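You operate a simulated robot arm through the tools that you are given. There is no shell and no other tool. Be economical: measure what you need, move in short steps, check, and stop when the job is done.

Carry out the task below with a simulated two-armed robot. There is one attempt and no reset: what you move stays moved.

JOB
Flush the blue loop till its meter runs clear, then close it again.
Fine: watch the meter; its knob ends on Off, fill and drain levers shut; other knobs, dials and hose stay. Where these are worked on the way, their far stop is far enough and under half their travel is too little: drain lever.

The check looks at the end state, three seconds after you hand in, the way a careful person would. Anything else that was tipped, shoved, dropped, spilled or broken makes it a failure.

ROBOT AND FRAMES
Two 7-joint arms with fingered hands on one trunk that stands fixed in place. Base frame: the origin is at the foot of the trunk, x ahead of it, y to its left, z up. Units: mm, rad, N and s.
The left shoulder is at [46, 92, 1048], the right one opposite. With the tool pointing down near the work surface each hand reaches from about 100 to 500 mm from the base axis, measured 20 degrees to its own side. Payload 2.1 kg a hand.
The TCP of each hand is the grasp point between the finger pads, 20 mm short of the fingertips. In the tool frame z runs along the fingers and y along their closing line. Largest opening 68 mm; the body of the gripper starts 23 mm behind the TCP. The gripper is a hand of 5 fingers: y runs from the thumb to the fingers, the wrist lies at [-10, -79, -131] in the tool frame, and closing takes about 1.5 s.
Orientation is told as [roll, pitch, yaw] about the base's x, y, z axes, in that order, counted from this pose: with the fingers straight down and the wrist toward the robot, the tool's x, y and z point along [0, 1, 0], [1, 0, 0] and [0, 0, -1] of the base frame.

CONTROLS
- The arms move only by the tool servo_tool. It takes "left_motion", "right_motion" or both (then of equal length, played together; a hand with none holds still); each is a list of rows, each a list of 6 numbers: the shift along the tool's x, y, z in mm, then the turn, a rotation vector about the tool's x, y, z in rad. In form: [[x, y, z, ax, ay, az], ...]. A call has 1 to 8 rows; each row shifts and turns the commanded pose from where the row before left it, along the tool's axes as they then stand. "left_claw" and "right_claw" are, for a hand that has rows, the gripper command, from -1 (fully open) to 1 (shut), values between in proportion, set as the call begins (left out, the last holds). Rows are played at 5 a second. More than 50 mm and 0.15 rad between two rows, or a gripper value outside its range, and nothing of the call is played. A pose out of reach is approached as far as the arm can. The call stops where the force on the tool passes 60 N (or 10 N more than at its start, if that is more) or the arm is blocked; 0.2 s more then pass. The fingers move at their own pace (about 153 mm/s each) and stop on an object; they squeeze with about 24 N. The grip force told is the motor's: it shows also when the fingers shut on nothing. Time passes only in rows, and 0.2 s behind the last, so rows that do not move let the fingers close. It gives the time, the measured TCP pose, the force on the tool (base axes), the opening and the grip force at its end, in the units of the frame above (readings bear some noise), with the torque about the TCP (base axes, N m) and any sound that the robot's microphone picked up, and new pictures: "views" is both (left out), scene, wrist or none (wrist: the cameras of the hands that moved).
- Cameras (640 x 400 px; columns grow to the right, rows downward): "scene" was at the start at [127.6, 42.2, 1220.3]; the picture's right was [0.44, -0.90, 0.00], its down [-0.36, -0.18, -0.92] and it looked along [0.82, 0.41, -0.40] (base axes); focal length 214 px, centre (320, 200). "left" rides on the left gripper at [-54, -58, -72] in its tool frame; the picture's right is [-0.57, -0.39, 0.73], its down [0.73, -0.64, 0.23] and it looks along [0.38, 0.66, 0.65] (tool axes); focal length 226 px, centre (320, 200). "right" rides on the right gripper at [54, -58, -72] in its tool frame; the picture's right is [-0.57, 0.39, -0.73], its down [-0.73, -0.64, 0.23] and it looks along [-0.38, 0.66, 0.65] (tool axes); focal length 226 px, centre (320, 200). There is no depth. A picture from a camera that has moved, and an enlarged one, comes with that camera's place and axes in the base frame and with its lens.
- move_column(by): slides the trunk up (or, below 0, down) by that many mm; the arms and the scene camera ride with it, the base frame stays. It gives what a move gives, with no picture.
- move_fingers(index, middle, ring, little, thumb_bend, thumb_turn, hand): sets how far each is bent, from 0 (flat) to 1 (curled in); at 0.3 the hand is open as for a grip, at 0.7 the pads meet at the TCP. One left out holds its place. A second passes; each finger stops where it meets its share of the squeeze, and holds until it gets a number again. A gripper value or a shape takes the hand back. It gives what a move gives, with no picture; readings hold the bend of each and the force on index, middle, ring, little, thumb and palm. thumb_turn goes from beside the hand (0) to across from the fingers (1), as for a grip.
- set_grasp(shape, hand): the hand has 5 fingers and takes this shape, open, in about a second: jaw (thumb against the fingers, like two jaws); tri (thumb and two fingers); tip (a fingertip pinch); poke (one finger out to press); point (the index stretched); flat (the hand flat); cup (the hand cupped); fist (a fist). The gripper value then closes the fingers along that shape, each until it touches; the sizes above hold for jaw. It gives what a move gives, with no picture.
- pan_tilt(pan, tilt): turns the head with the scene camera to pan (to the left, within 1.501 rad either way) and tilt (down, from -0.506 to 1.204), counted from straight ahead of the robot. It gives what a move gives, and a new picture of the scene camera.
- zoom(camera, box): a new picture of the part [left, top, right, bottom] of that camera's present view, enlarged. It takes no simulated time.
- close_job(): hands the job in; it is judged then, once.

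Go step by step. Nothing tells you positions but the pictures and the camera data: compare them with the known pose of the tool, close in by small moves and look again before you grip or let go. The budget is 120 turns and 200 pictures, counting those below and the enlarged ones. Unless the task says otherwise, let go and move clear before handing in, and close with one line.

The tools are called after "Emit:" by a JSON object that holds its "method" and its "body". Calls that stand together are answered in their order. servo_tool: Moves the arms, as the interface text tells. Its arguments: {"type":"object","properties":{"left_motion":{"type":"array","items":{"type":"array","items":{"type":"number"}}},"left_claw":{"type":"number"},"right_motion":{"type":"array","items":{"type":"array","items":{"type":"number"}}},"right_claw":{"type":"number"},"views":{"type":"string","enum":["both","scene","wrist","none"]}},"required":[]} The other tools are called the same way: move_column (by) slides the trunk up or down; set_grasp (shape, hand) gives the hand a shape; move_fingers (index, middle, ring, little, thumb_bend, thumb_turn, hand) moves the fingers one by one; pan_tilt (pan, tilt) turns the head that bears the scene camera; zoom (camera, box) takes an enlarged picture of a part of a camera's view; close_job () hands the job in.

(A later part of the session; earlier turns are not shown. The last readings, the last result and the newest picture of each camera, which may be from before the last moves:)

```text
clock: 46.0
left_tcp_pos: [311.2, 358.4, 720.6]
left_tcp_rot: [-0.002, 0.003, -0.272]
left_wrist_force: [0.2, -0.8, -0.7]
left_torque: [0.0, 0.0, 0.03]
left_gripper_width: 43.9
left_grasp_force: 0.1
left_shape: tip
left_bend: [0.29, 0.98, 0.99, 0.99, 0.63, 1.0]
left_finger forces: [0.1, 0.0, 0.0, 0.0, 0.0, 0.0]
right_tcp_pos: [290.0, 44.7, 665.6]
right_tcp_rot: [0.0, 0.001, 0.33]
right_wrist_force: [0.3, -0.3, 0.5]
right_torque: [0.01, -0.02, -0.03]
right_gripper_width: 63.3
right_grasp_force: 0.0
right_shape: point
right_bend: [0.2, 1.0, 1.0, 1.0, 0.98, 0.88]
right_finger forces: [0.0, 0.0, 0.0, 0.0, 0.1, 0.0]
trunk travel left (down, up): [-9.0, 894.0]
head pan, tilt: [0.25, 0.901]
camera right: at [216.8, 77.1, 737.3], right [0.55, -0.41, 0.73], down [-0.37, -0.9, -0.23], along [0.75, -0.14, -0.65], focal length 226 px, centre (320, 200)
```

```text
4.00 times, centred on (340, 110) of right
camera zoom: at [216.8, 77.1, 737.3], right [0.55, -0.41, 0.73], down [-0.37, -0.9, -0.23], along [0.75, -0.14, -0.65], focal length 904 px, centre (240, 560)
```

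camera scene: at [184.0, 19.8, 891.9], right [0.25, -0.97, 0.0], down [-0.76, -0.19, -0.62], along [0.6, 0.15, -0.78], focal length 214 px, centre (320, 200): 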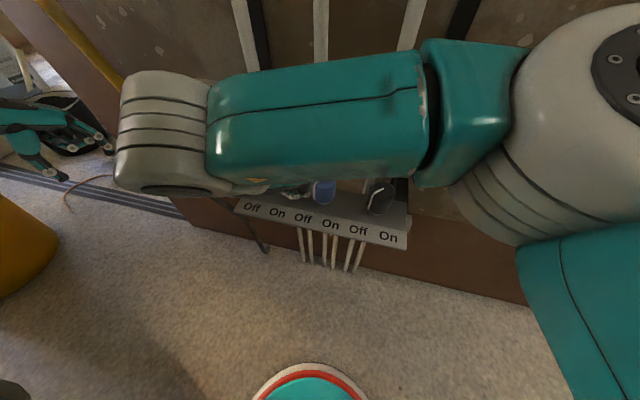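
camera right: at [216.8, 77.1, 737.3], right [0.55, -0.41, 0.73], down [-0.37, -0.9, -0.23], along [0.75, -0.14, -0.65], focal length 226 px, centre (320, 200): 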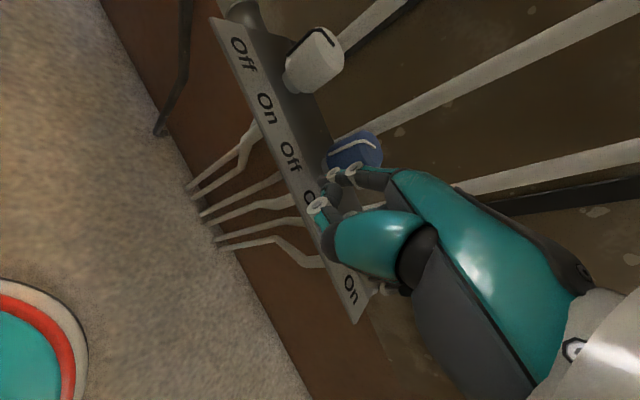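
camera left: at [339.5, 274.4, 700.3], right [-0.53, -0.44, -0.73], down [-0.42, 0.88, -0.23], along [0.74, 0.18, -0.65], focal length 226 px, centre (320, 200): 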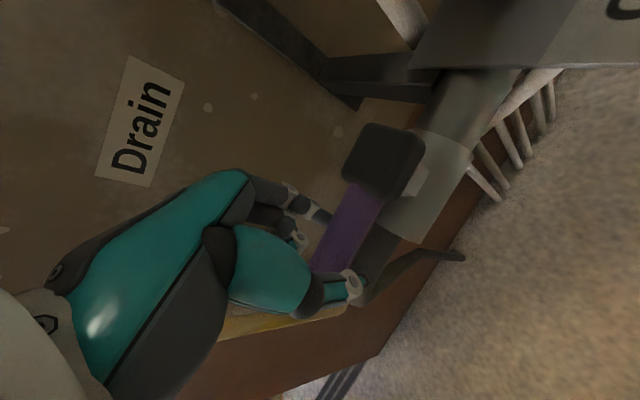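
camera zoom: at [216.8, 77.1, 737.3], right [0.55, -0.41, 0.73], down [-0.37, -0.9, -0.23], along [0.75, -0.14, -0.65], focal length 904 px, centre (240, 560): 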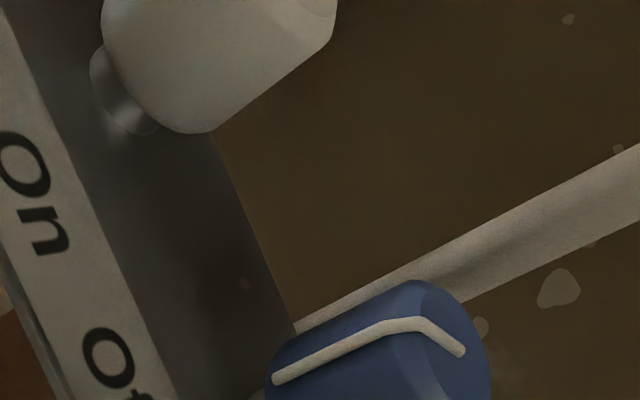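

The finger passed just outside the ridge. Go back to the start side and approach closer to the knob until I feel contact.

Emit:
{"method": "servo_tool", "body": {"right_motion": [[0, 0, 0, 0, 0, 0.12], [0, 0, 0, 0, 0, 0.12], [0, 0, 0, 0, 0, 0.12], [0, 0, 0, 0, 0, 0.12], [0, 0, 0, 0, 0, 0.12], [0, 0, 0, 0, 0, 0.12], [40, 0, 0, 0, 0, 0], [39, 0, 0, 0, 0, 0]], "views": "wrist"}}

Emit:
{"method": "zoom", "body": {"camera": "right", "box": [240, 80, 400, 180]}}

```text
clock: 47.8
left_tcp_pos: [311.2, 359.8, 719.2]
left_tcp_rot: [-0.001, 0.002, -0.27]
left_wrist_force: [-0.3, 0.3, 0.6]
left_torque: [0.02, 0.01, 0.02]
left_gripper_width: 43.9
left_grasp_force: 0.0
left_shape: tip
left_bend: [0.29, 0.98, 0.99, 0.99, 0.63, 1.0]
left_finger forces: [0.0, 0.1, 0.0, 0.0, 0.0, 0.1]
right_tcp_pos: [320.5, 120.0, 665.2]
right_tcp_rot: [0.0, 0.001, -0.389]
right_wrist_force: [-0.7, -0.9, 0.9]
right_torque: [-0.06, 0.01, -0.03]
right_gripper_width: 63.5
right_grasp_force: 0.0
right_shape: point
right_bend: [0.2, 1.0, 1.0, 1.0, 0.98, 0.88]
right_finger forces: [0.0, 0.0, 0.1, 0.0, 0.1, 0.0]
trunk travel left (down, up): [-9.0, 894.0]
head pan, tilt: [0.25, 0.901]
camera right: at [287.6, 192.2, 736.8], right [0.14, -0.67, 0.73], down [-0.87, -0.43, -0.23], along [0.47, -0.6, -0.65], focal length 226 px, centre (320, 200)
```

right: 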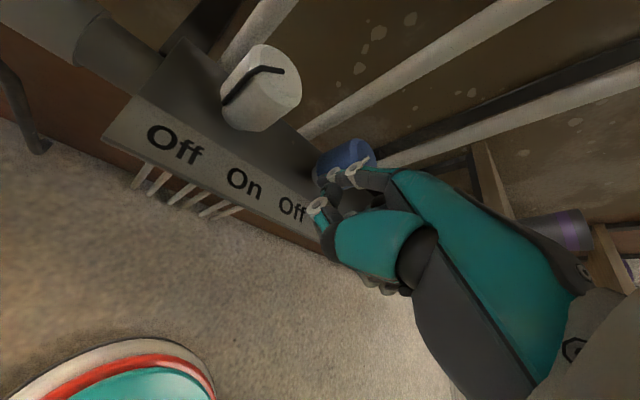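

```text
4.00 times, centred on (320, 130) of right
camera zoom: at [287.6, 192.2, 736.8], right [0.14, -0.67, 0.73], down [-0.87, -0.43, -0.23], along [0.47, -0.6, -0.65], focal length 904 px, centre (320, 480)
```

zoom: 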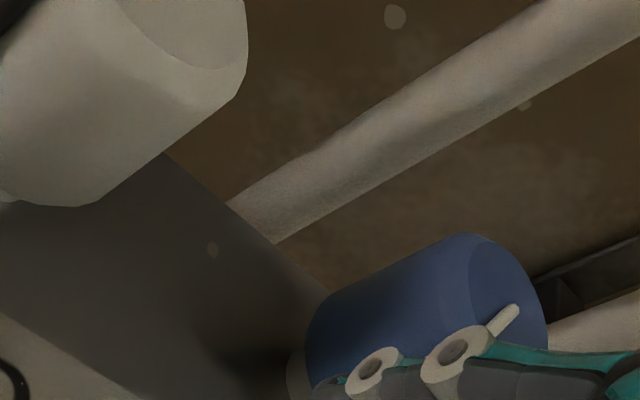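

Lower and come in beyond the earlier depth in small steps.

Emit:
{"method": "servo_tool", "body": {"right_motion": [[0, 0, 18, 0, 0, 0], [0, 28, 0, 0, 0, 0], [0, 4, 0, 0, 0, 0], [0, 4, 0, 0, 0, 0], [0, 0, 0, 0, 0, 0]], "views": "wrist"}}

Emit:
{"method": "servo_tool", "body": {"right_motion": [[0, 3, 0, 0, 0, 0], [0, 0, 0, 0, 0, 0]], "views": "none"}}

```text
clock: 49.0
left_tcp_pos: [311.8, 358.0, 719.8]
left_tcp_rot: [-0.002, 0.004, -0.271]
left_wrist_force: [-0.1, -0.7, -0.6]
left_torque: [-0.01, 0.02, -0.02]
left_gripper_width: 43.7
left_grasp_force: 0.1
left_shape: tip
left_bend: [0.29, 0.98, 0.99, 0.99, 0.63, 1.0]
left_finger forces: [0.0, 0.0, 0.0, 0.1, 0.1, 0.1]
right_tcp_pos: [354.2, 102.6, 647.2]
right_tcp_rot: [0.0, -0.001, -0.391]
right_wrist_force: [0.5, 0.3, 0.0]
right_torque: [-0.01, 0.02, -0.01]
right_gripper_width: 63.6
right_grasp_force: 0.2
right_shape: point
right_bend: [0.2, 1.0, 1.0, 1.0, 0.98, 0.88]
right_finger forces: [0.0, 0.0, 0.0, 0.0, 0.0, 0.0]
trunk travel left (down, up): [-9.0, 894.0]
head pan, tilt: [0.25, 0.901]
camera right: at [320.8, 176.8, 718.9], right [0.14, -0.67, 0.73], down [-0.87, -0.43, -0.23], along [0.47, -0.6, -0.65], focal length 226 px, centre (320, 200)
```

right: 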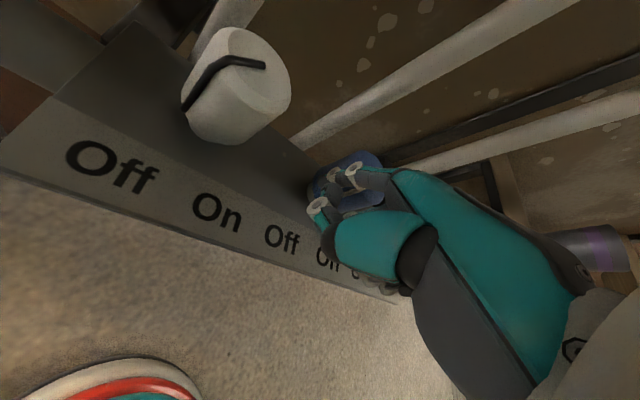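

```text
clock: 49.6
left_tcp_pos: [311.2, 359.1, 718.5]
left_tcp_rot: [-0.002, 0.005, -0.271]
left_wrist_force: [-1.6, 0.4, 0.3]
left_torque: [0.02, -0.04, 0.0]
left_gripper_width: 44.2
left_grasp_force: 0.1
left_shape: tip
left_bend: [0.29, 0.98, 0.99, 0.99, 0.63, 1.0]
left_finger forces: [0.1, 0.1, 0.0, 0.0, 0.1, 0.1]
right_tcp_pos: [356.4, 103.6, 647.1]
right_tcp_rot: [0.0, -0.001, -0.39]
right_wrist_force: [0.6, 0.0, 0.0]
right_torque: [0.01, -0.02, -0.01]
right_gripper_width: 63.6
right_grasp_force: 0.0
right_shape: point
right_bend: [0.2, 1.0, 1.0, 1.0, 0.98, 0.88]
right_finger forces: [0.0, 0.0, 0.0, 0.0, 0.0, 0.0]
trunk travel left (down, up): [-9.0, 894.0]
head pan, tilt: [0.25, 0.901]
```

No contact yet; push sideways toward the ridge in small steps.

Emit:
{"method": "servo_tool", "body": {"right_motion": [[-4, 0, 0, 0, 0, 0], [-4, 0, 0, 0, 0, 0], [0, 0, 0, 0, 0, 0]], "views": "none"}}

Emit:
{"method": "servo_tool", "body": {"right_motion": [[-4, 0, 0, 0, 0, 0], [0, 0, 0, 0, 0, 0]], "views": "wrist"}}

Emit:
{"method": "zoom", "body": {"camera": "right", "box": [260, 110, 420, 210]}}

```text
clock: 50.4
left_tcp_pos: [311.9, 359.7, 719.8]
left_tcp_rot: [-0.002, 0.004, -0.27]
left_wrist_force: [0.1, 0.2, 0.5]
left_torque: [0.02, 0.01, -0.02]
left_gripper_width: 44.1
left_grasp_force: 0.1
left_shape: tip
left_bend: [0.29, 0.98, 0.99, 0.99, 0.63, 1.0]
left_finger forces: [0.0, 0.1, 0.0, 0.0, 0.0, 0.0]
right_tcp_pos: [354.9, 97.1, 648.0]
right_tcp_rot: [0.001, -0.001, -0.391]
right_wrist_force: [0.6, 0.3, -0.3]
right_torque: [0.03, 0.01, 0.02]
right_gripper_width: 63.5
right_grasp_force: 0.1
right_shape: point
right_bend: [0.2, 1.0, 1.0, 1.0, 0.98, 0.88]
right_finger forces: [0.7, 0.1, 0.0, 0.0, 0.0, 0.0]
trunk travel left (down, up): [-9.0, 894.0]
head pan, tilt: [0.25, 0.901]
```

```text
clock: 51.0
left_tcp_pos: [310.2, 358.5, 718.3]
left_tcp_rot: [-0.004, 0.005, -0.27]
left_wrist_force: [0.3, -0.9, 0.2]
left_torque: [0.02, -0.01, 0.01]
left_gripper_width: 44.1
left_grasp_force: 0.0
left_shape: tip
left_bend: [0.29, 0.98, 0.99, 0.99, 0.63, 1.0]
left_finger forces: [0.1, 0.0, 0.0, 0.0, 0.1, 0.0]
right_tcp_pos: [352.8, 92.7, 647.8]
right_tcp_rot: [-0.002, 0.0, -0.391]
right_wrist_force: [0.2, 2.8, 0.5]
right_torque: [-0.01, 0.02, 0.07]
right_gripper_width: 63.5
right_grasp_force: 0.1
right_shape: point
right_bend: [0.21, 1.0, 1.0, 1.0, 0.98, 0.88]
right_finger forces: [2.0, 0.0, 0.1, 0.1, 0.0, 0.0]
trunk travel left (down, up): [-9.0, 894.0]
head pan, tilt: [0.25, 0.901]
camera right: at [319.5, 165.3, 719.7], right [0.14, -0.67, 0.73], down [-0.87, -0.43, -0.23], along [0.47, -0.6, -0.65], focal length 226 px, centre (320, 200)
```

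right: 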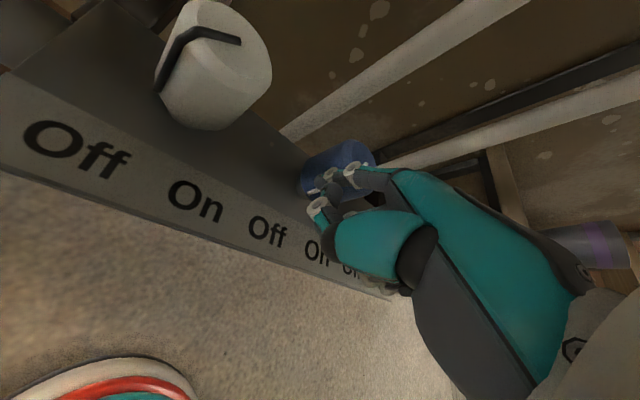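

```text
4.00 times, centred on (340, 160) of right
camera zoom: at [319.5, 165.3, 719.7], right [0.14, -0.67, 0.73], down [-0.87, -0.43, -0.23], along [0.47, -0.6, -0.65], focal length 904 px, centre (240, 360)
```

zoom: 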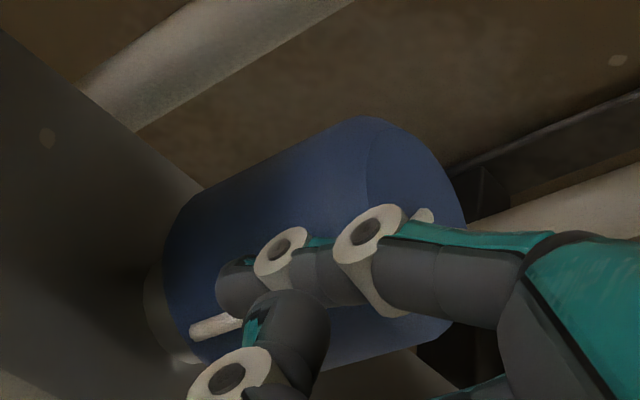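

Contact with the ridge (about 3 N). Sweep around the knob.

Emit:
{"method": "servo_tool", "body": {"right_motion": [[-7.2, 0.5, 0, 0, 0, -0.12], [-7.2, 0.5, 0, 0, 0, -0.12], [-7.2, 0.5, 0, 0, 0, -0.12], [0, 0, 0, 0, 0, 0]], "views": "wrist"}}

Emit:
{"method": "zoom", "body": {"camera": "right", "box": [260, 110, 420, 210]}}

```text
clock: 52.0
left_tcp_pos: [311.1, 359.7, 719.6]
left_tcp_rot: [-0.001, 0.004, -0.27]
left_wrist_force: [0.2, -0.1, 0.7]
left_torque: [0.02, 0.01, 0.01]
left_gripper_width: 43.9
left_grasp_force: 0.0
left_shape: tip
left_bend: [0.29, 0.98, 0.99, 0.99, 0.63, 1.0]
left_finger forces: [0.0, 0.0, 0.0, 0.0, 0.0, 0.0]
right_tcp_pos: [348.4, 71.6, 648.3]
right_tcp_rot: [0.0, 0.001, -0.026]
right_wrist_force: [-1.4, -0.2, -0.1]
right_torque: [-0.01, 0.0, 0.04]
right_gripper_width: 63.4
right_grasp_force: 0.2
right_shape: point
right_bend: [0.2, 1.0, 1.0, 1.0, 0.98, 0.88]
right_finger forces: [1.1, 0.0, 0.0, 0.0, 0.0, 0.1]
trunk travel left (down, up): [-9.0, 894.0]
head pan, tilt: [0.25, 0.901]
camera right: at [291.1, 128.4, 719.5], right [0.37, -0.58, 0.73], down [-0.66, -0.71, -0.23], along [0.65, -0.4, -0.65], focal length 226 px, centre (320, 200)
```

right: 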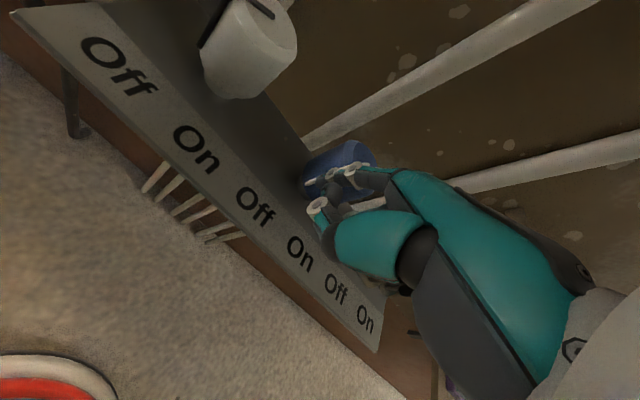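

```text
4.00 times, centred on (340, 160) of right
camera zoom: at [291.1, 128.4, 719.5], right [0.37, -0.58, 0.73], down [-0.66, -0.71, -0.23], along [0.65, -0.4, -0.65], focal length 904 px, centre (240, 360)
```

zoom: 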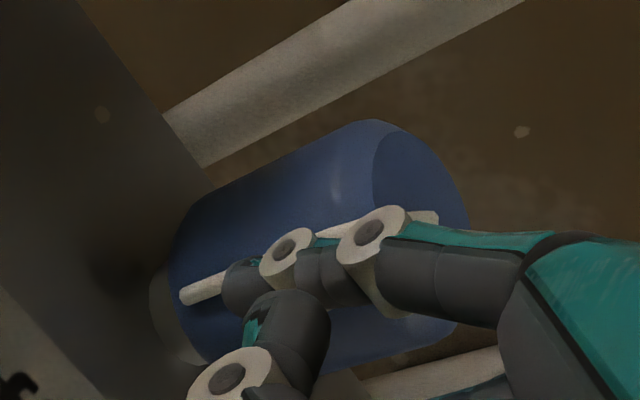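

The finger rides over the ridge. Looking at the earlier grips, the thumb–index line was ~13 mm off the knob's centre. I'll retry with a fingertip pinch properly centred.

Emit:
{"method": "servo_tool", "body": {"right_motion": [[0, -30, 0, 0, 0, 0], [0, -10, -40, 0, 0, 0], [0, 0, -35, 0, 0, -0.13], [0, 0, 0, 0, 0, -0.13], [0, 0, 0, 0, 0, -0.13], [0, 0, 0, 0, 0, -0.13], [0, 0, 0, 0, 0, -0.13], [0, 0, 0, 0, 0, -0.13]], "views": "none"}}

Emit:
{"method": "set_grasp", "body": {"shape": "tip", "hand": "right"}}

Emit:
{"method": "servo_tool", "body": {"right_motion": [[-35, 35, 0, 0, 0, 0], [-30, 34, 0, 0, 0, 0], [0, 0, 0, 0, 0, 0]], "right_claw": -0.6, "views": "both"}}

Emit:
{"method": "zoom", "body": {"camera": "scene", "box": [240, 130, 400, 230]}}

```text
clock: 53.8
left_tcp_pos: [311.2, 358.2, 720.4]
left_tcp_rot: [0.0, 0.004, -0.27]
left_wrist_force: [0.4, -1.3, 0.0]
left_torque: [0.01, -0.01, 0.01]
left_gripper_width: 43.9
left_grasp_force: 0.2
left_shape: tip
left_bend: [0.29, 0.98, 0.99, 0.99, 0.63, 1.0]
left_finger forces: [0.0, 0.1, 0.0, 0.0, 0.0, 0.0]
right_tcp_pos: [307.1, 71.7, 724.7]
right_tcp_rot: [0.0, 0.0, 0.754]
right_wrist_force: [0.2, 0.1, -0.3]
right_torque: [-0.02, 0.02, 0.0]
right_gripper_width: 63.4
right_grasp_force: 0.0
right_shape: point
right_bend: [0.2, 1.0, 1.0, 1.0, 0.98, 0.88]
right_finger forces: [0.0, 0.0, 0.1, 0.0, 0.0, 0.0]
trunk travel left (down, up): [-9.0, 894.0]
head pan, tilt: [0.25, 0.901]
```

```text
clock: 54.7
left_tcp_pos: [310.7, 358.4, 720.0]
left_tcp_rot: [-0.003, 0.004, -0.271]
left_wrist_force: [0.4, -0.8, 0.2]
left_torque: [-0.05, 0.03, 0.01]
left_gripper_width: 43.9
left_grasp_force: 0.0
left_shape: tip
left_bend: [0.29, 0.98, 0.99, 0.99, 0.63, 1.0]
left_finger forces: [0.0, 0.1, 0.0, 0.0, 0.0, 0.0]
right_tcp_pos: [308.2, 71.1, 724.9]
right_tcp_rot: [-0.001, 0.002, 0.749]
right_wrist_force: [-0.1, -0.3, 0.8]
right_torque: [-0.07, 0.02, -0.01]
right_gripper_width: 67.9
right_grasp_force: 0.0
right_shape: tip
right_bend: [0.3, 0.98, 0.99, 0.99, 0.3, 0.98]
right_finger forces: [0.0, 0.1, 0.0, 0.0, 0.1, 0.0]
trunk travel left (down, up): [-9.0, 894.0]
head pan, tilt: [0.25, 0.901]
```

```text
clock: 55.5
left_tcp_pos: [310.8, 358.6, 718.3]
left_tcp_rot: [0.0, 0.004, -0.27]
left_wrist_force: [-1.0, -0.1, -0.3]
left_torque: [0.02, -0.03, 0.01]
left_gripper_width: 44.0
left_grasp_force: 0.1
left_shape: tip
left_bend: [0.29, 0.98, 0.99, 0.99, 0.63, 1.0]
left_finger forces: [0.0, 0.1, 0.0, 0.0, 0.0, 0.0]
right_tcp_pos: [403.4, 71.2, 723.5]
right_tcp_rot: [0.0, 0.001, 0.752]
right_wrist_force: [0.3, -0.7, -0.4]
right_torque: [0.01, 0.04, -0.03]
right_gripper_width: 54.3
right_grasp_force: 0.0
right_shape: tip
right_bend: [0.28, 0.98, 0.99, 0.99, 0.5, 0.99]
right_finger forces: [0.0, 0.0, 0.1, 0.0, 0.0, 0.0]
trunk travel left (down, up): [-9.0, 894.0]
head pan, tilt: [0.25, 0.901]
camera scene: at [184.0, 19.8, 891.9], right [0.25, -0.97, 0.0], down [-0.76, -0.19, -0.62], along [0.6, 0.15, -0.78], focal length 214 px, centre (320, 200)
camera right: at [322.9, 70.1, 795.6], right [0.67, -0.15, 0.73], down [0.03, -0.97, -0.23], along [0.74, 0.18, -0.65], focal length 226 px, centre (320, 200)
```

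scene: 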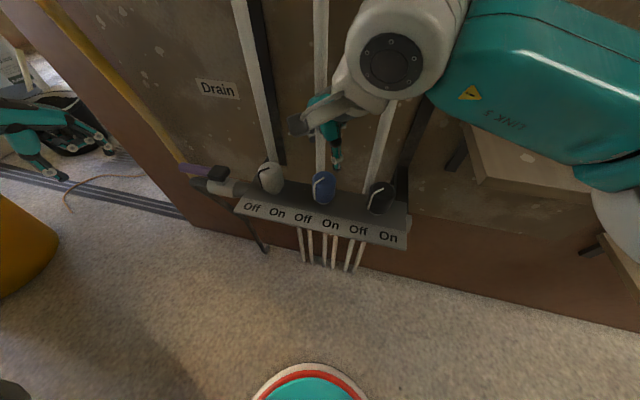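
right: 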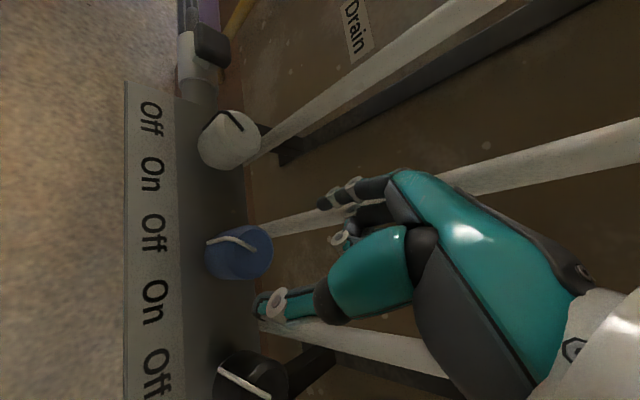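

```text
4.00 times, centred on (320, 180) of scene
camera zoom: at [184.0, 19.8, 891.9], right [0.25, -0.97, 0.0], down [-0.76, -0.19, -0.62], along [0.6, 0.15, -0.78], focal length 858 px, centre (320, 280)
```

zoom: 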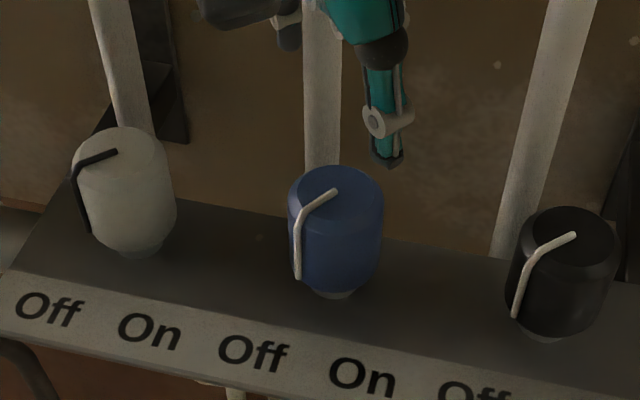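

Pinch is centred over the knob by both cameras. Lower to z≈645 and close.

Emit:
{"method": "servo_tool", "body": {"right_motion": [[0, 0, 40, 0, 0, 0], [0, 0, 38, 0, 0, 0], [0, 0, 0, 0, 0, 0]], "views": "wrist"}}

Emit:
{"method": "servo_tool", "body": {"right_motion": [[0, 0, 0, 0, 0, 0], [0, 0, 0, 0, 0, 0], [0, 0, 0, 0, 0, 0], [0, 0, 0, 0, 0, 0], [0, 0, 0, 0, 0, 0]], "right_claw": 1.0, "views": "wrist"}}

Emit:
{"method": "zoom", "body": {"camera": "scene", "box": [240, 130, 400, 230]}}

```text
clock: 56.3
left_tcp_pos: [310.0, 358.5, 722.3]
left_tcp_rot: [0.001, 0.0, -0.271]
left_wrist_force: [0.2, 0.4, -0.6]
left_torque: [-0.03, -0.01, -0.02]
left_gripper_width: 44.3
left_grasp_force: 0.1
left_shape: tip
left_bend: [0.29, 0.98, 0.99, 0.99, 0.63, 1.0]
left_finger forces: [0.1, 0.1, 0.1, 0.0, 0.0, 0.0]
right_tcp_pos: [403.5, 72.6, 651.6]
right_tcp_rot: [-0.003, -0.016, 0.75]
right_wrist_force: [5.7, -1.5, 57.3]
right_torque: [0.43, -1.06, -0.02]
right_gripper_width: 54.6
right_grasp_force: 0.1
right_shape: tip
right_bend: [0.28, 1.0, 0.99, 0.99, 0.5, 0.99]
right_finger forces: [0.0, 56.6, 0.0, 0.0, 0.0, 0.1]
trunk travel left (down, up): [-9.0, 894.0]
head pan, tilt: [0.25, 0.901]
camera right: at [322.1, 71.8, 721.2], right [0.66, -0.16, 0.74], down [0.03, -0.97, -0.24], along [0.75, 0.18, -0.63], focal length 226 px, centre (320, 200)
```

right: 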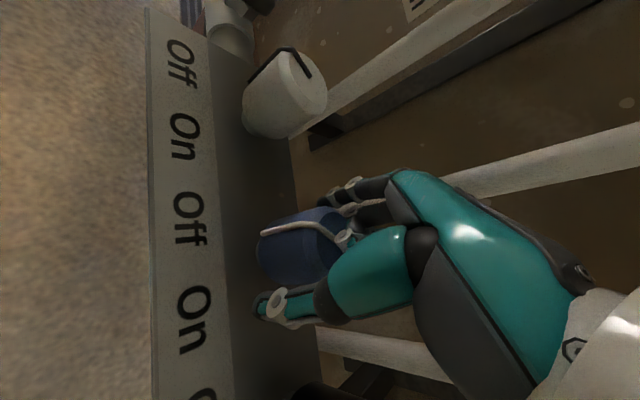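

```text
clock: 57.0
left_tcp_pos: [308.3, 358.3, 719.4]
left_tcp_rot: [-0.001, 0.0, -0.273]
left_wrist_force: [-0.7, -0.4, 0.6]
left_torque: [0.0, 0.0, 0.03]
left_gripper_width: 44.0
left_grasp_force: 0.1
left_shape: tip
left_bend: [0.29, 0.98, 0.99, 0.99, 0.63, 1.0]
left_finger forces: [0.0, 0.1, 0.0, 0.0, 0.0, 0.1]
right_tcp_pos: [403.2, 72.4, 651.0]
right_tcp_rot: [0.0, -0.02, 0.752]
right_wrist_force: [-3.6, -5.1, 30.1]
right_torque: [0.1, -0.44, -0.04]
right_gripper_width: 28.3
right_grasp_force: 24.2
right_shape: tip
right_bend: [0.75, 0.99, 1.0, 1.0, 0.74, 1.0]
right_finger forces: [17.4, 33.4, 0.1, 0.1, 23.7, 0.1]
trunk travel left (down, up): [-9.0, 894.0]
head pan, tilt: [0.25, 0.901]
stopped in row 3 (right hand): the force on the tool passed its limit at 67 N (the readings are from after the stop); the commanded pose is now the measured one
camera right: at [322.5, 72.2, 721.2], right [0.66, -0.16, 0.73], down [0.04, -0.97, -0.24], along [0.75, 0.19, -0.63], focal length 226 px, centre (320, 200)
```

right: 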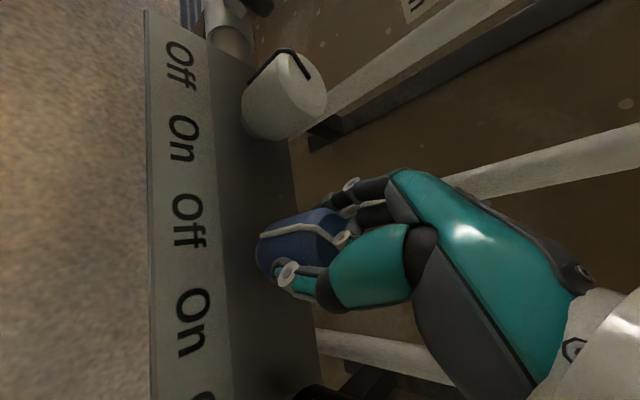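

```text
4.00 times, centred on (320, 180) of scene
camera zoom: at [182.3, 19.1, 891.8], right [0.25, -0.97, 0.0], down [-0.76, -0.19, -0.62], along [0.6, 0.15, -0.78], focal length 858 px, centre (320, 280)
```

zoom: 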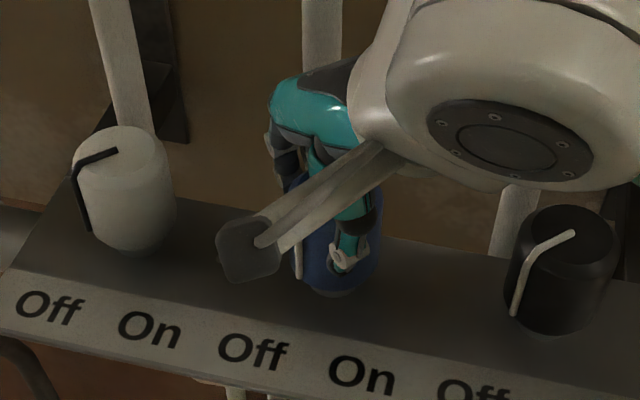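

The curled middle finger was bearing on the knob top; I'll ease up 4 mm, then test a turn.

Emit:
{"method": "servo_tool", "body": {"right_motion": [[0, 0, -4, 0, 0, 0], [0, 0, 0, 0, 0, 0]], "views": "none"}}

Emit:
{"method": "servo_tool", "body": {"right_motion": [[0, 0, 0, 0, 0, -0.14]], "views": "none"}}

Emit:
{"method": "servo_tool", "body": {"right_motion": [[0, 0, 0, 0, 0, -0.14]], "views": "none"}}

Emit:
{"method": "zoom", "body": {"camera": "scene", "box": [240, 130, 400, 230]}}

```text
clock: 57.6
left_tcp_pos: [312.5, 358.9, 719.0]
left_tcp_rot: [-0.002, 0.004, -0.271]
left_wrist_force: [-0.1, 0.0, 0.6]
left_torque: [0.0, 0.0, 0.01]
left_gripper_width: 44.1
left_grasp_force: 0.2
left_shape: tip
left_bend: [0.29, 0.98, 0.99, 0.99, 0.63, 1.0]
left_finger forces: [0.0, 0.1, 0.1, 0.0, 0.1, 0.0]
right_tcp_pos: [403.2, 72.2, 651.7]
right_tcp_rot: [0.001, -0.007, 0.75]
right_wrist_force: [-3.3, -0.8, 3.1]
right_torque: [0.08, -0.05, 0.02]
right_gripper_width: 28.6
right_grasp_force: 23.7
right_shape: tip
right_bend: [0.75, 0.98, 1.0, 1.0, 0.74, 1.0]
right_finger forces: [18.1, 10.1, 0.0, 0.0, 21.3, 0.0]
trunk travel left (down, up): [-9.0, 894.0]
head pan, tilt: [0.25, 0.901]
```

```text
clock: 58.0
left_tcp_pos: [311.1, 359.0, 719.3]
left_tcp_rot: [-0.001, 0.003, -0.269]
left_wrist_force: [0.0, -1.0, 0.7]
left_torque: [0.01, 0.0, 0.01]
left_gripper_width: 43.9
left_grasp_force: 0.1
left_shape: tip
left_bend: [0.29, 0.98, 0.99, 0.99, 0.63, 1.0]
left_finger forces: [0.0, 0.1, 0.0, 0.0, 0.0, 0.1]
right_tcp_pos: [403.4, 73.0, 651.9]
right_tcp_rot: [0.003, -0.007, 0.892]
right_wrist_force: [-5.5, -4.5, -5.7]
right_torque: [-0.08, 0.08, -0.01]
right_gripper_width: 27.3
right_grasp_force: 24.5
right_shape: tip
right_bend: [0.75, 0.98, 1.0, 1.0, 0.74, 0.98]
right_finger forces: [13.6, 2.3, 0.1, 0.1, 20.7, 0.1]
trunk travel left (down, up): [-9.0, 894.0]
head pan, tilt: [0.25, 0.901]
```

```text
clock: 58.4
left_tcp_pos: [311.5, 358.5, 718.4]
left_tcp_rot: [0.0, 0.004, -0.269]
left_wrist_force: [-0.6, 0.2, 0.2]
left_torque: [0.0, 0.03, 0.0]
left_gripper_width: 44.1
left_grasp_force: 0.1
left_shape: tip
left_bend: [0.29, 0.98, 0.99, 0.99, 0.63, 1.0]
left_finger forces: [0.0, 0.1, 0.1, 0.0, 0.0, 0.1]
right_tcp_pos: [403.6, 73.7, 651.7]
right_tcp_rot: [-0.002, -0.01, 1.031]
right_wrist_force: [-5.2, -4.8, -8.5]
right_torque: [-0.09, 0.09, -0.04]
right_gripper_width: 26.0
right_grasp_force: 23.5
right_shape: tip
right_bend: [0.75, 1.0, 1.0, 1.0, 0.74, 0.96]
right_finger forces: [12.9, 0.0, 0.1, 0.1, 20.2, 0.0]
trunk travel left (down, up): [-9.0, 894.0]
head pan, tilt: [0.25, 0.901]
```

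```text
4.00 times, centred on (320, 180) of scene
camera zoom: at [184.2, 19.5, 891.7], right [0.25, -0.97, 0.0], down [-0.76, -0.19, -0.62], along [0.6, 0.15, -0.78], focal length 858 px, centre (320, 280)
```

zoom: 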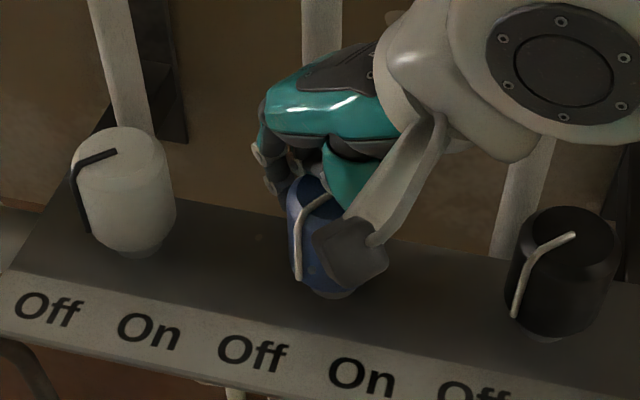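

Slip again, with the gap reading only ~27 mm on a ~37 mm knob, so the pinch is off-axis. I'll open, return, shift toward the back-right by 8 mm and compare the gap.

Emit:
{"method": "servo_tool", "body": {"right_motion": [[0, 0, 0, 0, 0, 0], [0, 0, 0, 0, 0, 0], [0, 0, -3, 0, 0, 0.14], [-8, 0, 0, 0, 0, 0.14], [0, 0, 0, 0, 0, 0]], "right_claw": -0.6, "views": "none"}}

Emit:
{"method": "servo_tool", "body": {"right_motion": [[0, 0, 0, 0, 0, 0], [0, 0, 0, 0, 0, 0], [0, 0, 0, 0, 0, 0], [0, 0, 0, 0, 0, 0], [0, 0, 0, 0, 0, 0]], "right_claw": 1.0, "views": "wrist"}}

Emit:
{"method": "zoom", "body": {"camera": "right", "box": [220, 160, 380, 300]}}

```text
clock: 59.6
left_tcp_pos: [311.0, 358.8, 719.3]
left_tcp_rot: [-0.002, 0.003, -0.269]
left_wrist_force: [0.1, -0.2, 0.0]
left_torque: [0.01, 0.01, 0.01]
left_gripper_width: 44.3
left_grasp_force: 0.1
left_shape: tip
left_bend: [0.29, 0.98, 0.99, 0.99, 0.63, 1.0]
left_finger forces: [0.1, 0.0, 0.1, 0.0, 0.1, 0.1]
right_tcp_pos: [408.8, 67.1, 654.1]
right_tcp_rot: [0.0, -0.012, 0.752]
right_wrist_force: [0.1, 0.3, -0.6]
right_torque: [0.0, -0.03, 0.0]
right_gripper_width: 54.4
right_grasp_force: 0.0
right_shape: tip
right_bend: [0.28, 0.98, 0.99, 0.99, 0.51, 0.99]
right_finger forces: [0.0, 0.0, 0.1, 0.0, 0.0, 0.0]
trunk travel left (down, up): [-9.0, 894.0]
head pan, tilt: [0.25, 0.901]
```

```text
clock: 60.8
left_tcp_pos: [311.0, 359.0, 719.3]
left_tcp_rot: [-0.002, 0.003, -0.27]
left_wrist_force: [-0.2, 0.1, 0.2]
left_torque: [0.02, 0.04, 0.03]
left_gripper_width: 44.2
left_grasp_force: 0.1
left_shape: tip
left_bend: [0.29, 0.98, 0.99, 0.99, 0.63, 1.0]
left_finger forces: [0.0, 0.0, 0.1, 0.0, 0.0, 0.0]
right_tcp_pos: [409.6, 67.3, 654.7]
right_tcp_rot: [0.001, -0.011, 0.75]
right_wrist_force: [-3.5, -3.4, -2.1]
right_torque: [-0.11, 0.11, -0.02]
right_gripper_width: 30.9
right_grasp_force: 23.7
right_shape: tip
right_bend: [0.74, 1.0, 1.0, 1.0, 0.73, 1.0]
right_finger forces: [17.9, 0.0, 0.0, 0.1, 22.4, 0.0]
trunk travel left (down, up): [-9.0, 894.0]
head pan, tilt: [0.25, 0.901]
camera right: at [328.9, 67.3, 725.4], right [0.66, -0.16, 0.73], down [0.03, -0.97, -0.24], along [0.75, 0.18, -0.64], focal length 226 px, centre (320, 200)
```

right: 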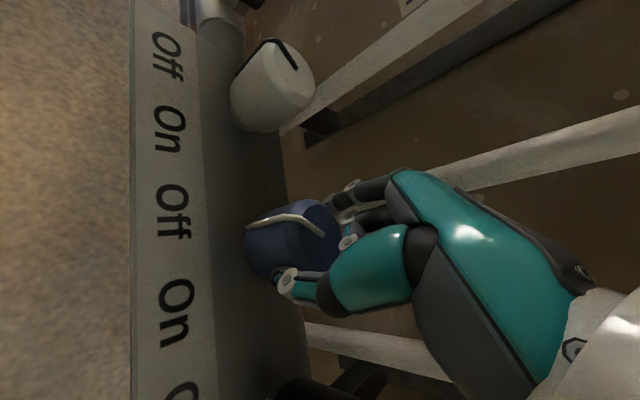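

```text
2.86 times, centred on (300, 230) of right
camera zoom: at [328.9, 67.3, 725.4], right [0.66, -0.16, 0.73], down [0.03, -0.97, -0.24], along [0.75, 0.18, -0.64], focal length 646 px, centre (377, 114)
```

zoom: 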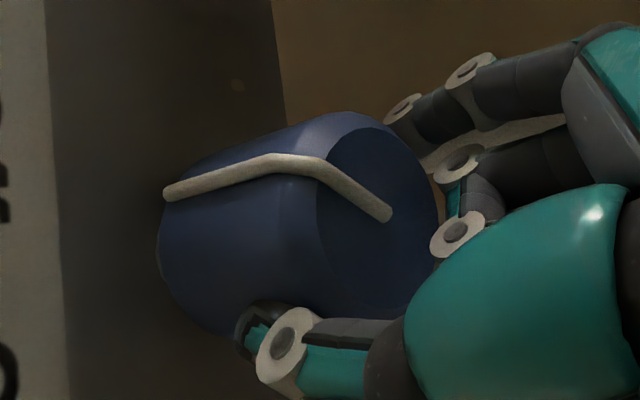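

Gap grew to 31 mm. Test a turn here.

Emit:
{"method": "servo_tool", "body": {"right_motion": [[0, 1.1, 0, 0, 0, -0.14], [0, 1.1, 0, 0, 0, -0.14]], "views": "none"}}

Emit:
{"method": "zoom", "body": {"camera": "scene", "box": [240, 130, 400, 230]}}

Emit:
{"method": "zoom", "body": {"camera": "right", "box": [220, 160, 380, 300]}}

```text
clock: 61.4
left_tcp_pos: [311.3, 358.6, 721.0]
left_tcp_rot: [-0.001, 0.004, -0.271]
left_wrist_force: [0.4, -1.2, 0.6]
left_torque: [0.02, 0.02, 0.01]
left_gripper_width: 43.9
left_grasp_force: 0.1
left_shape: tip
left_bend: [0.29, 0.98, 0.99, 0.99, 0.63, 1.0]
left_finger forces: [0.0, 0.1, 0.1, 0.0, 0.0, 0.0]
right_tcp_pos: [412.2, 69.1, 654.1]
right_tcp_rot: [-0.003, -0.009, 1.032]
right_wrist_force: [-5.2, -11.0, -3.0]
right_torque: [-0.25, 0.14, 0.0]
right_gripper_width: 30.3
right_grasp_force: 23.7
right_shape: tip
right_bend: [0.75, 1.0, 1.0, 1.0, 0.73, 0.99]
right_finger forces: [15.4, 0.0, 0.0, 0.0, 27.0, 0.0]
trunk travel left (down, up): [-9.0, 894.0]
head pan, tilt: [0.25, 0.901]
```

```text
4.00 times, centred on (320, 180) of scene
camera zoom: at [183.9, 18.9, 891.9], right [0.25, -0.97, 0.0], down [-0.76, -0.19, -0.62], along [0.6, 0.15, -0.78], focal length 858 px, centre (320, 280)
```

zoom: 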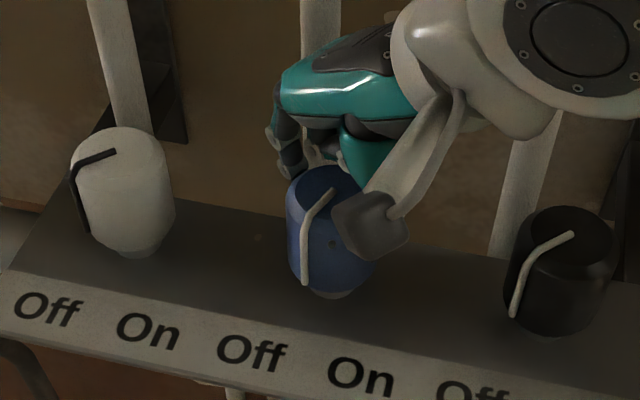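

```text
2.86 times, centred on (300, 230) of right
camera zoom: at [333.9, 46.4, 725.3], right [0.68, 0.04, 0.73], down [0.3, -0.92, -0.23], along [0.67, 0.38, -0.64], focal length 646 px, centre (377, 114)
```

zoom: 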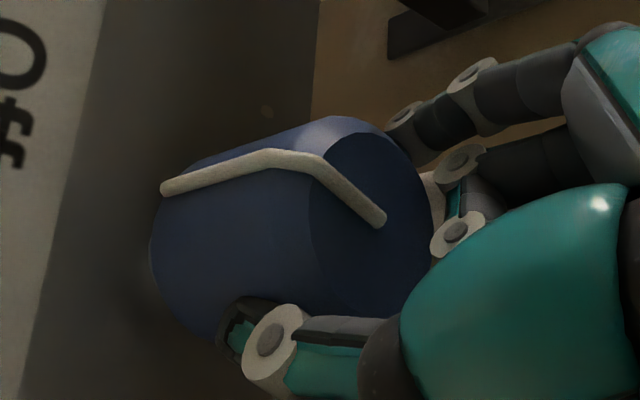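

The pointer is now moving with the hand. Continue this stroke, then regrip.

Emit:
{"method": "servo_tool", "body": {"right_motion": [[0, 0, 0, 0, 0, -0.12], [0, 0, 0, 0, 0, 0], [0, 0, 0, 0, 0, 0]], "views": "none"}}

Emit:
{"method": "servo_tool", "body": {"right_motion": [[0, 0, 0, 0, 0, 0], [0, 0, 0, 0, 0, 0], [0, -1.1, 0, 0, 0, 0.13], [0, -1.1, 0, 0, 0, 0.13], [-3, 0, 0, 0, 0, 0.13], [0, 0, 0, 0, 0, 0.08], [0, 0, 0, 0, 0, 0]], "right_claw": -0.6, "views": "wrist"}}

Emit:
{"method": "zoom", "body": {"camera": "scene", "box": [240, 130, 400, 230]}}

```text
clock: 62.2
left_tcp_pos: [312.1, 357.4, 719.5]
left_tcp_rot: [-0.002, 0.004, -0.27]
left_wrist_force: [0.1, 0.0, -0.6]
left_torque: [0.0, 0.0, -0.01]
left_gripper_width: 44.0
left_grasp_force: 0.0
left_shape: tip
left_bend: [0.29, 0.98, 0.99, 0.99, 0.63, 1.0]
left_finger forces: [0.1, 0.0, 0.1, 0.0, 0.0, 0.0]
right_tcp_pos: [411.8, 68.7, 655.2]
right_tcp_rot: [-0.002, -0.011, 1.151]
right_wrist_force: [-3.2, -11.6, -5.7]
right_torque: [-0.23, 0.07, -0.02]
right_gripper_width: 30.5
right_grasp_force: 23.8
right_shape: tip
right_bend: [0.75, 1.0, 1.0, 1.0, 0.72, 0.99]
right_finger forces: [15.3, 0.1, 0.0, 0.0, 26.9, 0.1]
trunk travel left (down, up): [-9.0, 894.0]
head pan, tilt: [0.25, 0.901]
```

```text
clock: 63.8
left_tcp_pos: [311.3, 358.0, 720.0]
left_tcp_rot: [-0.001, 0.003, -0.268]
left_wrist_force: [-0.5, -0.4, -0.5]
left_torque: [0.0, 0.01, 0.02]
left_gripper_width: 43.9
left_grasp_force: 0.2
left_shape: tip
left_bend: [0.29, 0.98, 0.99, 0.99, 0.63, 1.0]
left_finger forces: [0.1, 0.1, 0.1, 0.1, 0.0, 0.0]
right_tcp_pos: [412.1, 65.4, 655.4]
right_tcp_rot: [0.003, -0.01, 0.681]
right_wrist_force: [-0.5, 0.3, 0.0]
right_torque: [0.02, 0.0, 0.01]
right_gripper_width: 54.4
right_grasp_force: 0.1
right_shape: tip
right_bend: [0.28, 0.98, 0.99, 0.99, 0.51, 0.99]
right_finger forces: [0.0, 0.0, 0.1, 0.0, 0.0, 0.0]
trunk travel left (down, up): [-9.0, 894.0]
head pan, tilt: [0.25, 0.901]
camera right: at [332.2, 71.0, 726.5], right [0.65, -0.2, 0.73], down [-0.04, -0.97, -0.24], along [0.76, 0.13, -0.64], focal length 226 px, centre (320, 200)
```

right: 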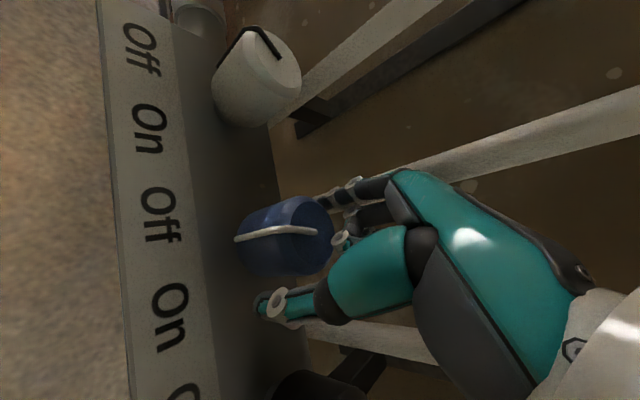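

```text
4.00 times, centred on (320, 180) of scene
camera zoom: at [184.0, 19.7, 891.9], right [0.25, -0.97, 0.0], down [-0.76, -0.19, -0.62], along [0.6, 0.15, -0.78], focal length 858 px, centre (320, 280)
```

zoom: 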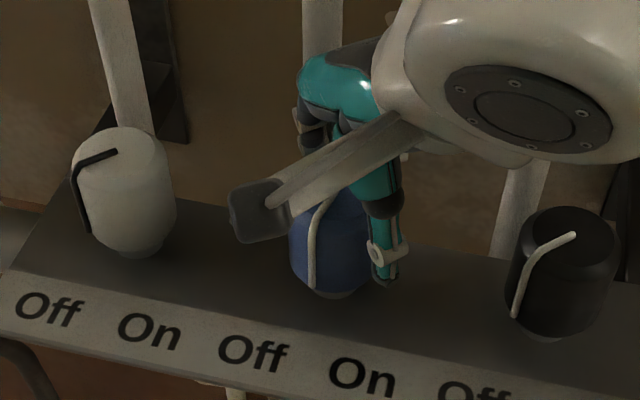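

Good — turning works now. Centre along the pinch axis by −4 mm and do the next stroke.

Emit:
{"method": "servo_tool", "body": {"right_motion": [[0, -4, 0, 0, 0, 0], [0, 0, 0, 0, 0, 0], [0, 0, 0, 0, 0, 0], [0, 0, 0, 0, 0, 0], [0, 0, 0, 0, 0, -0.15], [0, 0, 0, 0, 0, -0.15], [0, 0, 0, 0, 0, -0.15], [0, 0, 0, 0, 0, 0]], "right_claw": 1.0, "views": "none"}}

Emit:
{"method": "servo_tool", "body": {"right_motion": [[0, 0, 0, 0, 0, 0], [0, 0, 0, 0, 0, 0], [0, 0, 0, 0, 0, 0.15], [0, 0, 0, 0, 0, 0.15], [0, 0, 0, 0, 0, 0.15], [0, 0, 0, 0, 0, 0]], "right_claw": -0.6, "views": "wrist"}}

Emit:
{"method": "zoom", "body": {"camera": "scene", "box": [240, 130, 400, 230]}}

```text
clock: 65.6
left_tcp_pos: [311.3, 358.3, 718.6]
left_tcp_rot: [-0.001, 0.003, -0.271]
left_wrist_force: [-0.1, -0.3, -0.8]
left_torque: [0.03, 0.0, -0.02]
left_gripper_width: 44.2
left_grasp_force: 0.1
left_shape: tip
left_bend: [0.29, 0.98, 0.99, 0.99, 0.63, 1.0]
left_finger forces: [0.0, 0.1, 0.1, 0.0, 0.0, 0.0]
right_tcp_pos: [410.6, 60.9, 655.3]
right_tcp_rot: [-0.003, -0.01, 1.131]
right_wrist_force: [6.1, -3.2, -5.6]
right_torque: [-0.06, -0.05, -0.12]
right_gripper_width: 29.0
right_grasp_force: 24.1
right_shape: tip
right_bend: [0.27, 1.0, 1.0, 1.0, 0.75, 1.0]
right_finger forces: [18.8, 0.0, 0.0, 0.0, 18.9, 0.0]
trunk travel left (down, up): [-9.0, 894.0]
head pan, tilt: [0.25, 0.901]
```

```text
clock: 67.0
left_tcp_pos: [309.1, 357.5, 719.2]
left_tcp_rot: [0.0, 0.005, -0.269]
left_wrist_force: [-0.6, -0.5, -0.1]
left_torque: [0.0, -0.03, 0.02]
left_gripper_width: 44.1
left_grasp_force: 0.1
left_shape: tip
left_bend: [0.29, 0.98, 0.99, 0.99, 0.63, 1.0]
left_finger forces: [0.0, 0.0, 0.1, 0.0, 0.0, 0.0]
right_tcp_pos: [411.3, 63.6, 656.3]
right_tcp_rot: [0.003, -0.01, 0.682]
right_wrist_force: [0.1, -0.4, 0.2]
right_torque: [0.03, 0.0, -0.03]
right_gripper_width: 54.1
right_grasp_force: 0.1
right_shape: tip
right_bend: [0.28, 0.98, 0.99, 0.99, 0.51, 0.99]
right_finger forces: [0.0, 0.1, 0.0, 0.0, 0.1, 0.1]
trunk travel left (down, up): [-9.0, 894.0]
head pan, tilt: [0.25, 0.901]
camera right: at [329.7, 68.4, 726.6], right [0.65, -0.2, 0.73], down [-0.04, -0.97, -0.24], along [0.76, 0.13, -0.64], focal length 226 px, centre (320, 200)
```

right: 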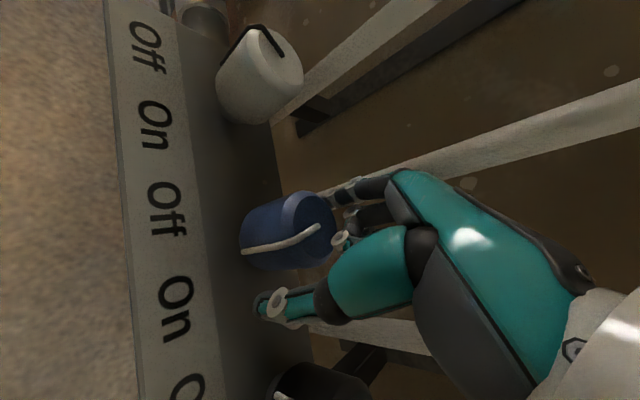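

```text
4.00 times, centred on (320, 180) of scene
camera zoom: at [184.0, 19.7, 891.9], right [0.25, -0.97, 0.0], down [-0.76, -0.19, -0.62], along [0.6, 0.15, -0.78], focal length 858 px, centre (320, 280)
```

zoom: 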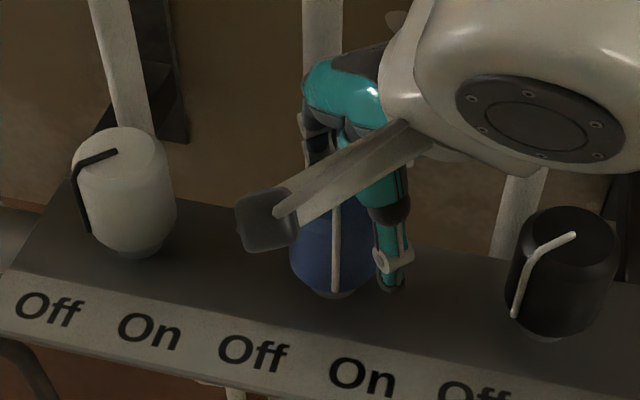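

About 25° per stroke; pointer is now near the middle. Two more strokes.

Emit:
{"method": "servo_tool", "body": {"right_motion": [[0, 0, 0, 0, 0, 0], [0, 0, 0, 0, 0, 0], [0, 0, 0, 0, 0, 0], [0, 0, 0, 0, 0, 0], [0, 0, 0, 0, 0, -0.15], [0, 0, 0, 0, 0, -0.15], [0, 0, 0, 0, 0, -0.15], [0, 0, 0, 0, 0, 0]], "right_claw": 1.0, "views": "none"}}

Emit:
{"method": "servo_tool", "body": {"right_motion": [[0, 0, 0, 0, 0, 0], [0, 0, 0, 0, 0, 0], [0, 0, 0, 0, 0, 0.15], [0, 0, 0, 0, 0, 0.15], [0, 0, 0, 0, 0, 0.15], [0, 0, 0, 0, 0, 0]], "right_claw": -0.6, "views": "wrist"}}

Emit:
{"method": "zoom", "body": {"camera": "scene", "box": [240, 130, 400, 230]}}

```text
clock: 68.8
left_tcp_pos: [311.0, 358.2, 719.0]
left_tcp_rot: [-0.002, 0.004, -0.272]
left_wrist_force: [0.4, 0.6, 1.0]
left_torque: [0.0, 0.05, -0.04]
left_gripper_width: 43.8
left_grasp_force: 0.0
left_shape: tip
left_bend: [0.29, 0.98, 0.99, 0.99, 0.63, 1.0]
left_finger forces: [0.0, 0.0, 0.0, 0.0, 0.1, 0.0]
right_tcp_pos: [411.6, 62.1, 654.0]
right_tcp_rot: [-0.003, -0.012, 1.131]
right_wrist_force: [4.0, -5.6, -2.7]
right_torque: [-0.12, -0.06, -0.09]
right_gripper_width: 27.8
right_grasp_force: 23.8
right_shape: tip
right_bend: [0.27, 1.0, 1.0, 1.0, 0.74, 1.0]
right_finger forces: [18.1, 0.0, 0.0, 0.0, 22.3, 0.0]
trunk travel left (down, up): [-9.0, 894.0]
head pan, tilt: [0.25, 0.901]
```

```text
clock: 70.2
left_tcp_pos: [311.5, 357.4, 719.1]
left_tcp_rot: [-0.002, 0.003, -0.27]
left_wrist_force: [0.3, -1.0, 0.8]
left_torque: [-0.01, -0.02, 0.01]
left_gripper_width: 43.9
left_grasp_force: 0.0
left_shape: tip
left_bend: [0.29, 0.98, 0.99, 0.99, 0.63, 1.0]
left_finger forces: [0.1, 0.0, 0.1, 0.0, 0.0, 0.0]
right_tcp_pos: [409.7, 63.0, 655.6]
right_tcp_rot: [0.002, -0.01, 0.681]
right_wrist_force: [0.5, -0.1, 0.0]
right_torque: [0.0, 0.02, -0.01]
right_gripper_width: 54.3
right_grasp_force: 0.1
right_shape: tip
right_bend: [0.28, 0.98, 0.99, 0.99, 0.51, 0.99]
right_finger forces: [0.1, 0.0, 0.0, 0.0, 0.0, 0.0]
trunk travel left (down, up): [-9.0, 894.0]
head pan, tilt: [0.25, 0.901]
camera right: at [329.5, 68.9, 726.9], right [0.65, -0.2, 0.73], down [-0.04, -0.97, -0.24], along [0.76, 0.13, -0.64], focal length 226 px, centre (320, 200)
```

right: 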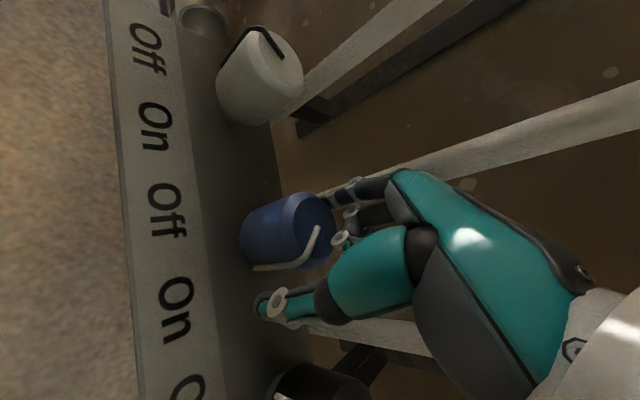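

```text
4.00 times, centred on (320, 180) of scene
camera zoom: at [184.0, 19.7, 891.9], right [0.25, -0.97, 0.0], down [-0.76, -0.19, -0.62], along [0.6, 0.15, -0.78], focal length 858 px, centre (320, 280)
```

zoom: 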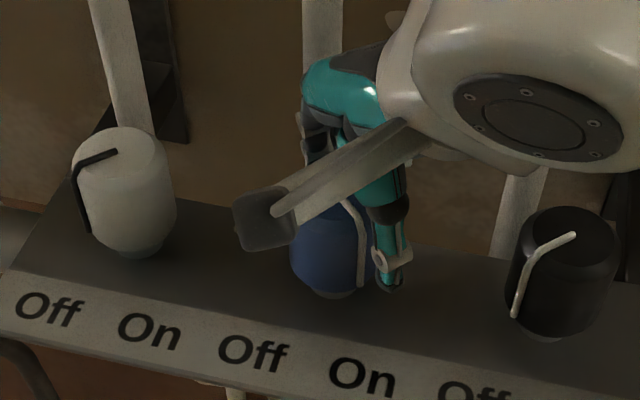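

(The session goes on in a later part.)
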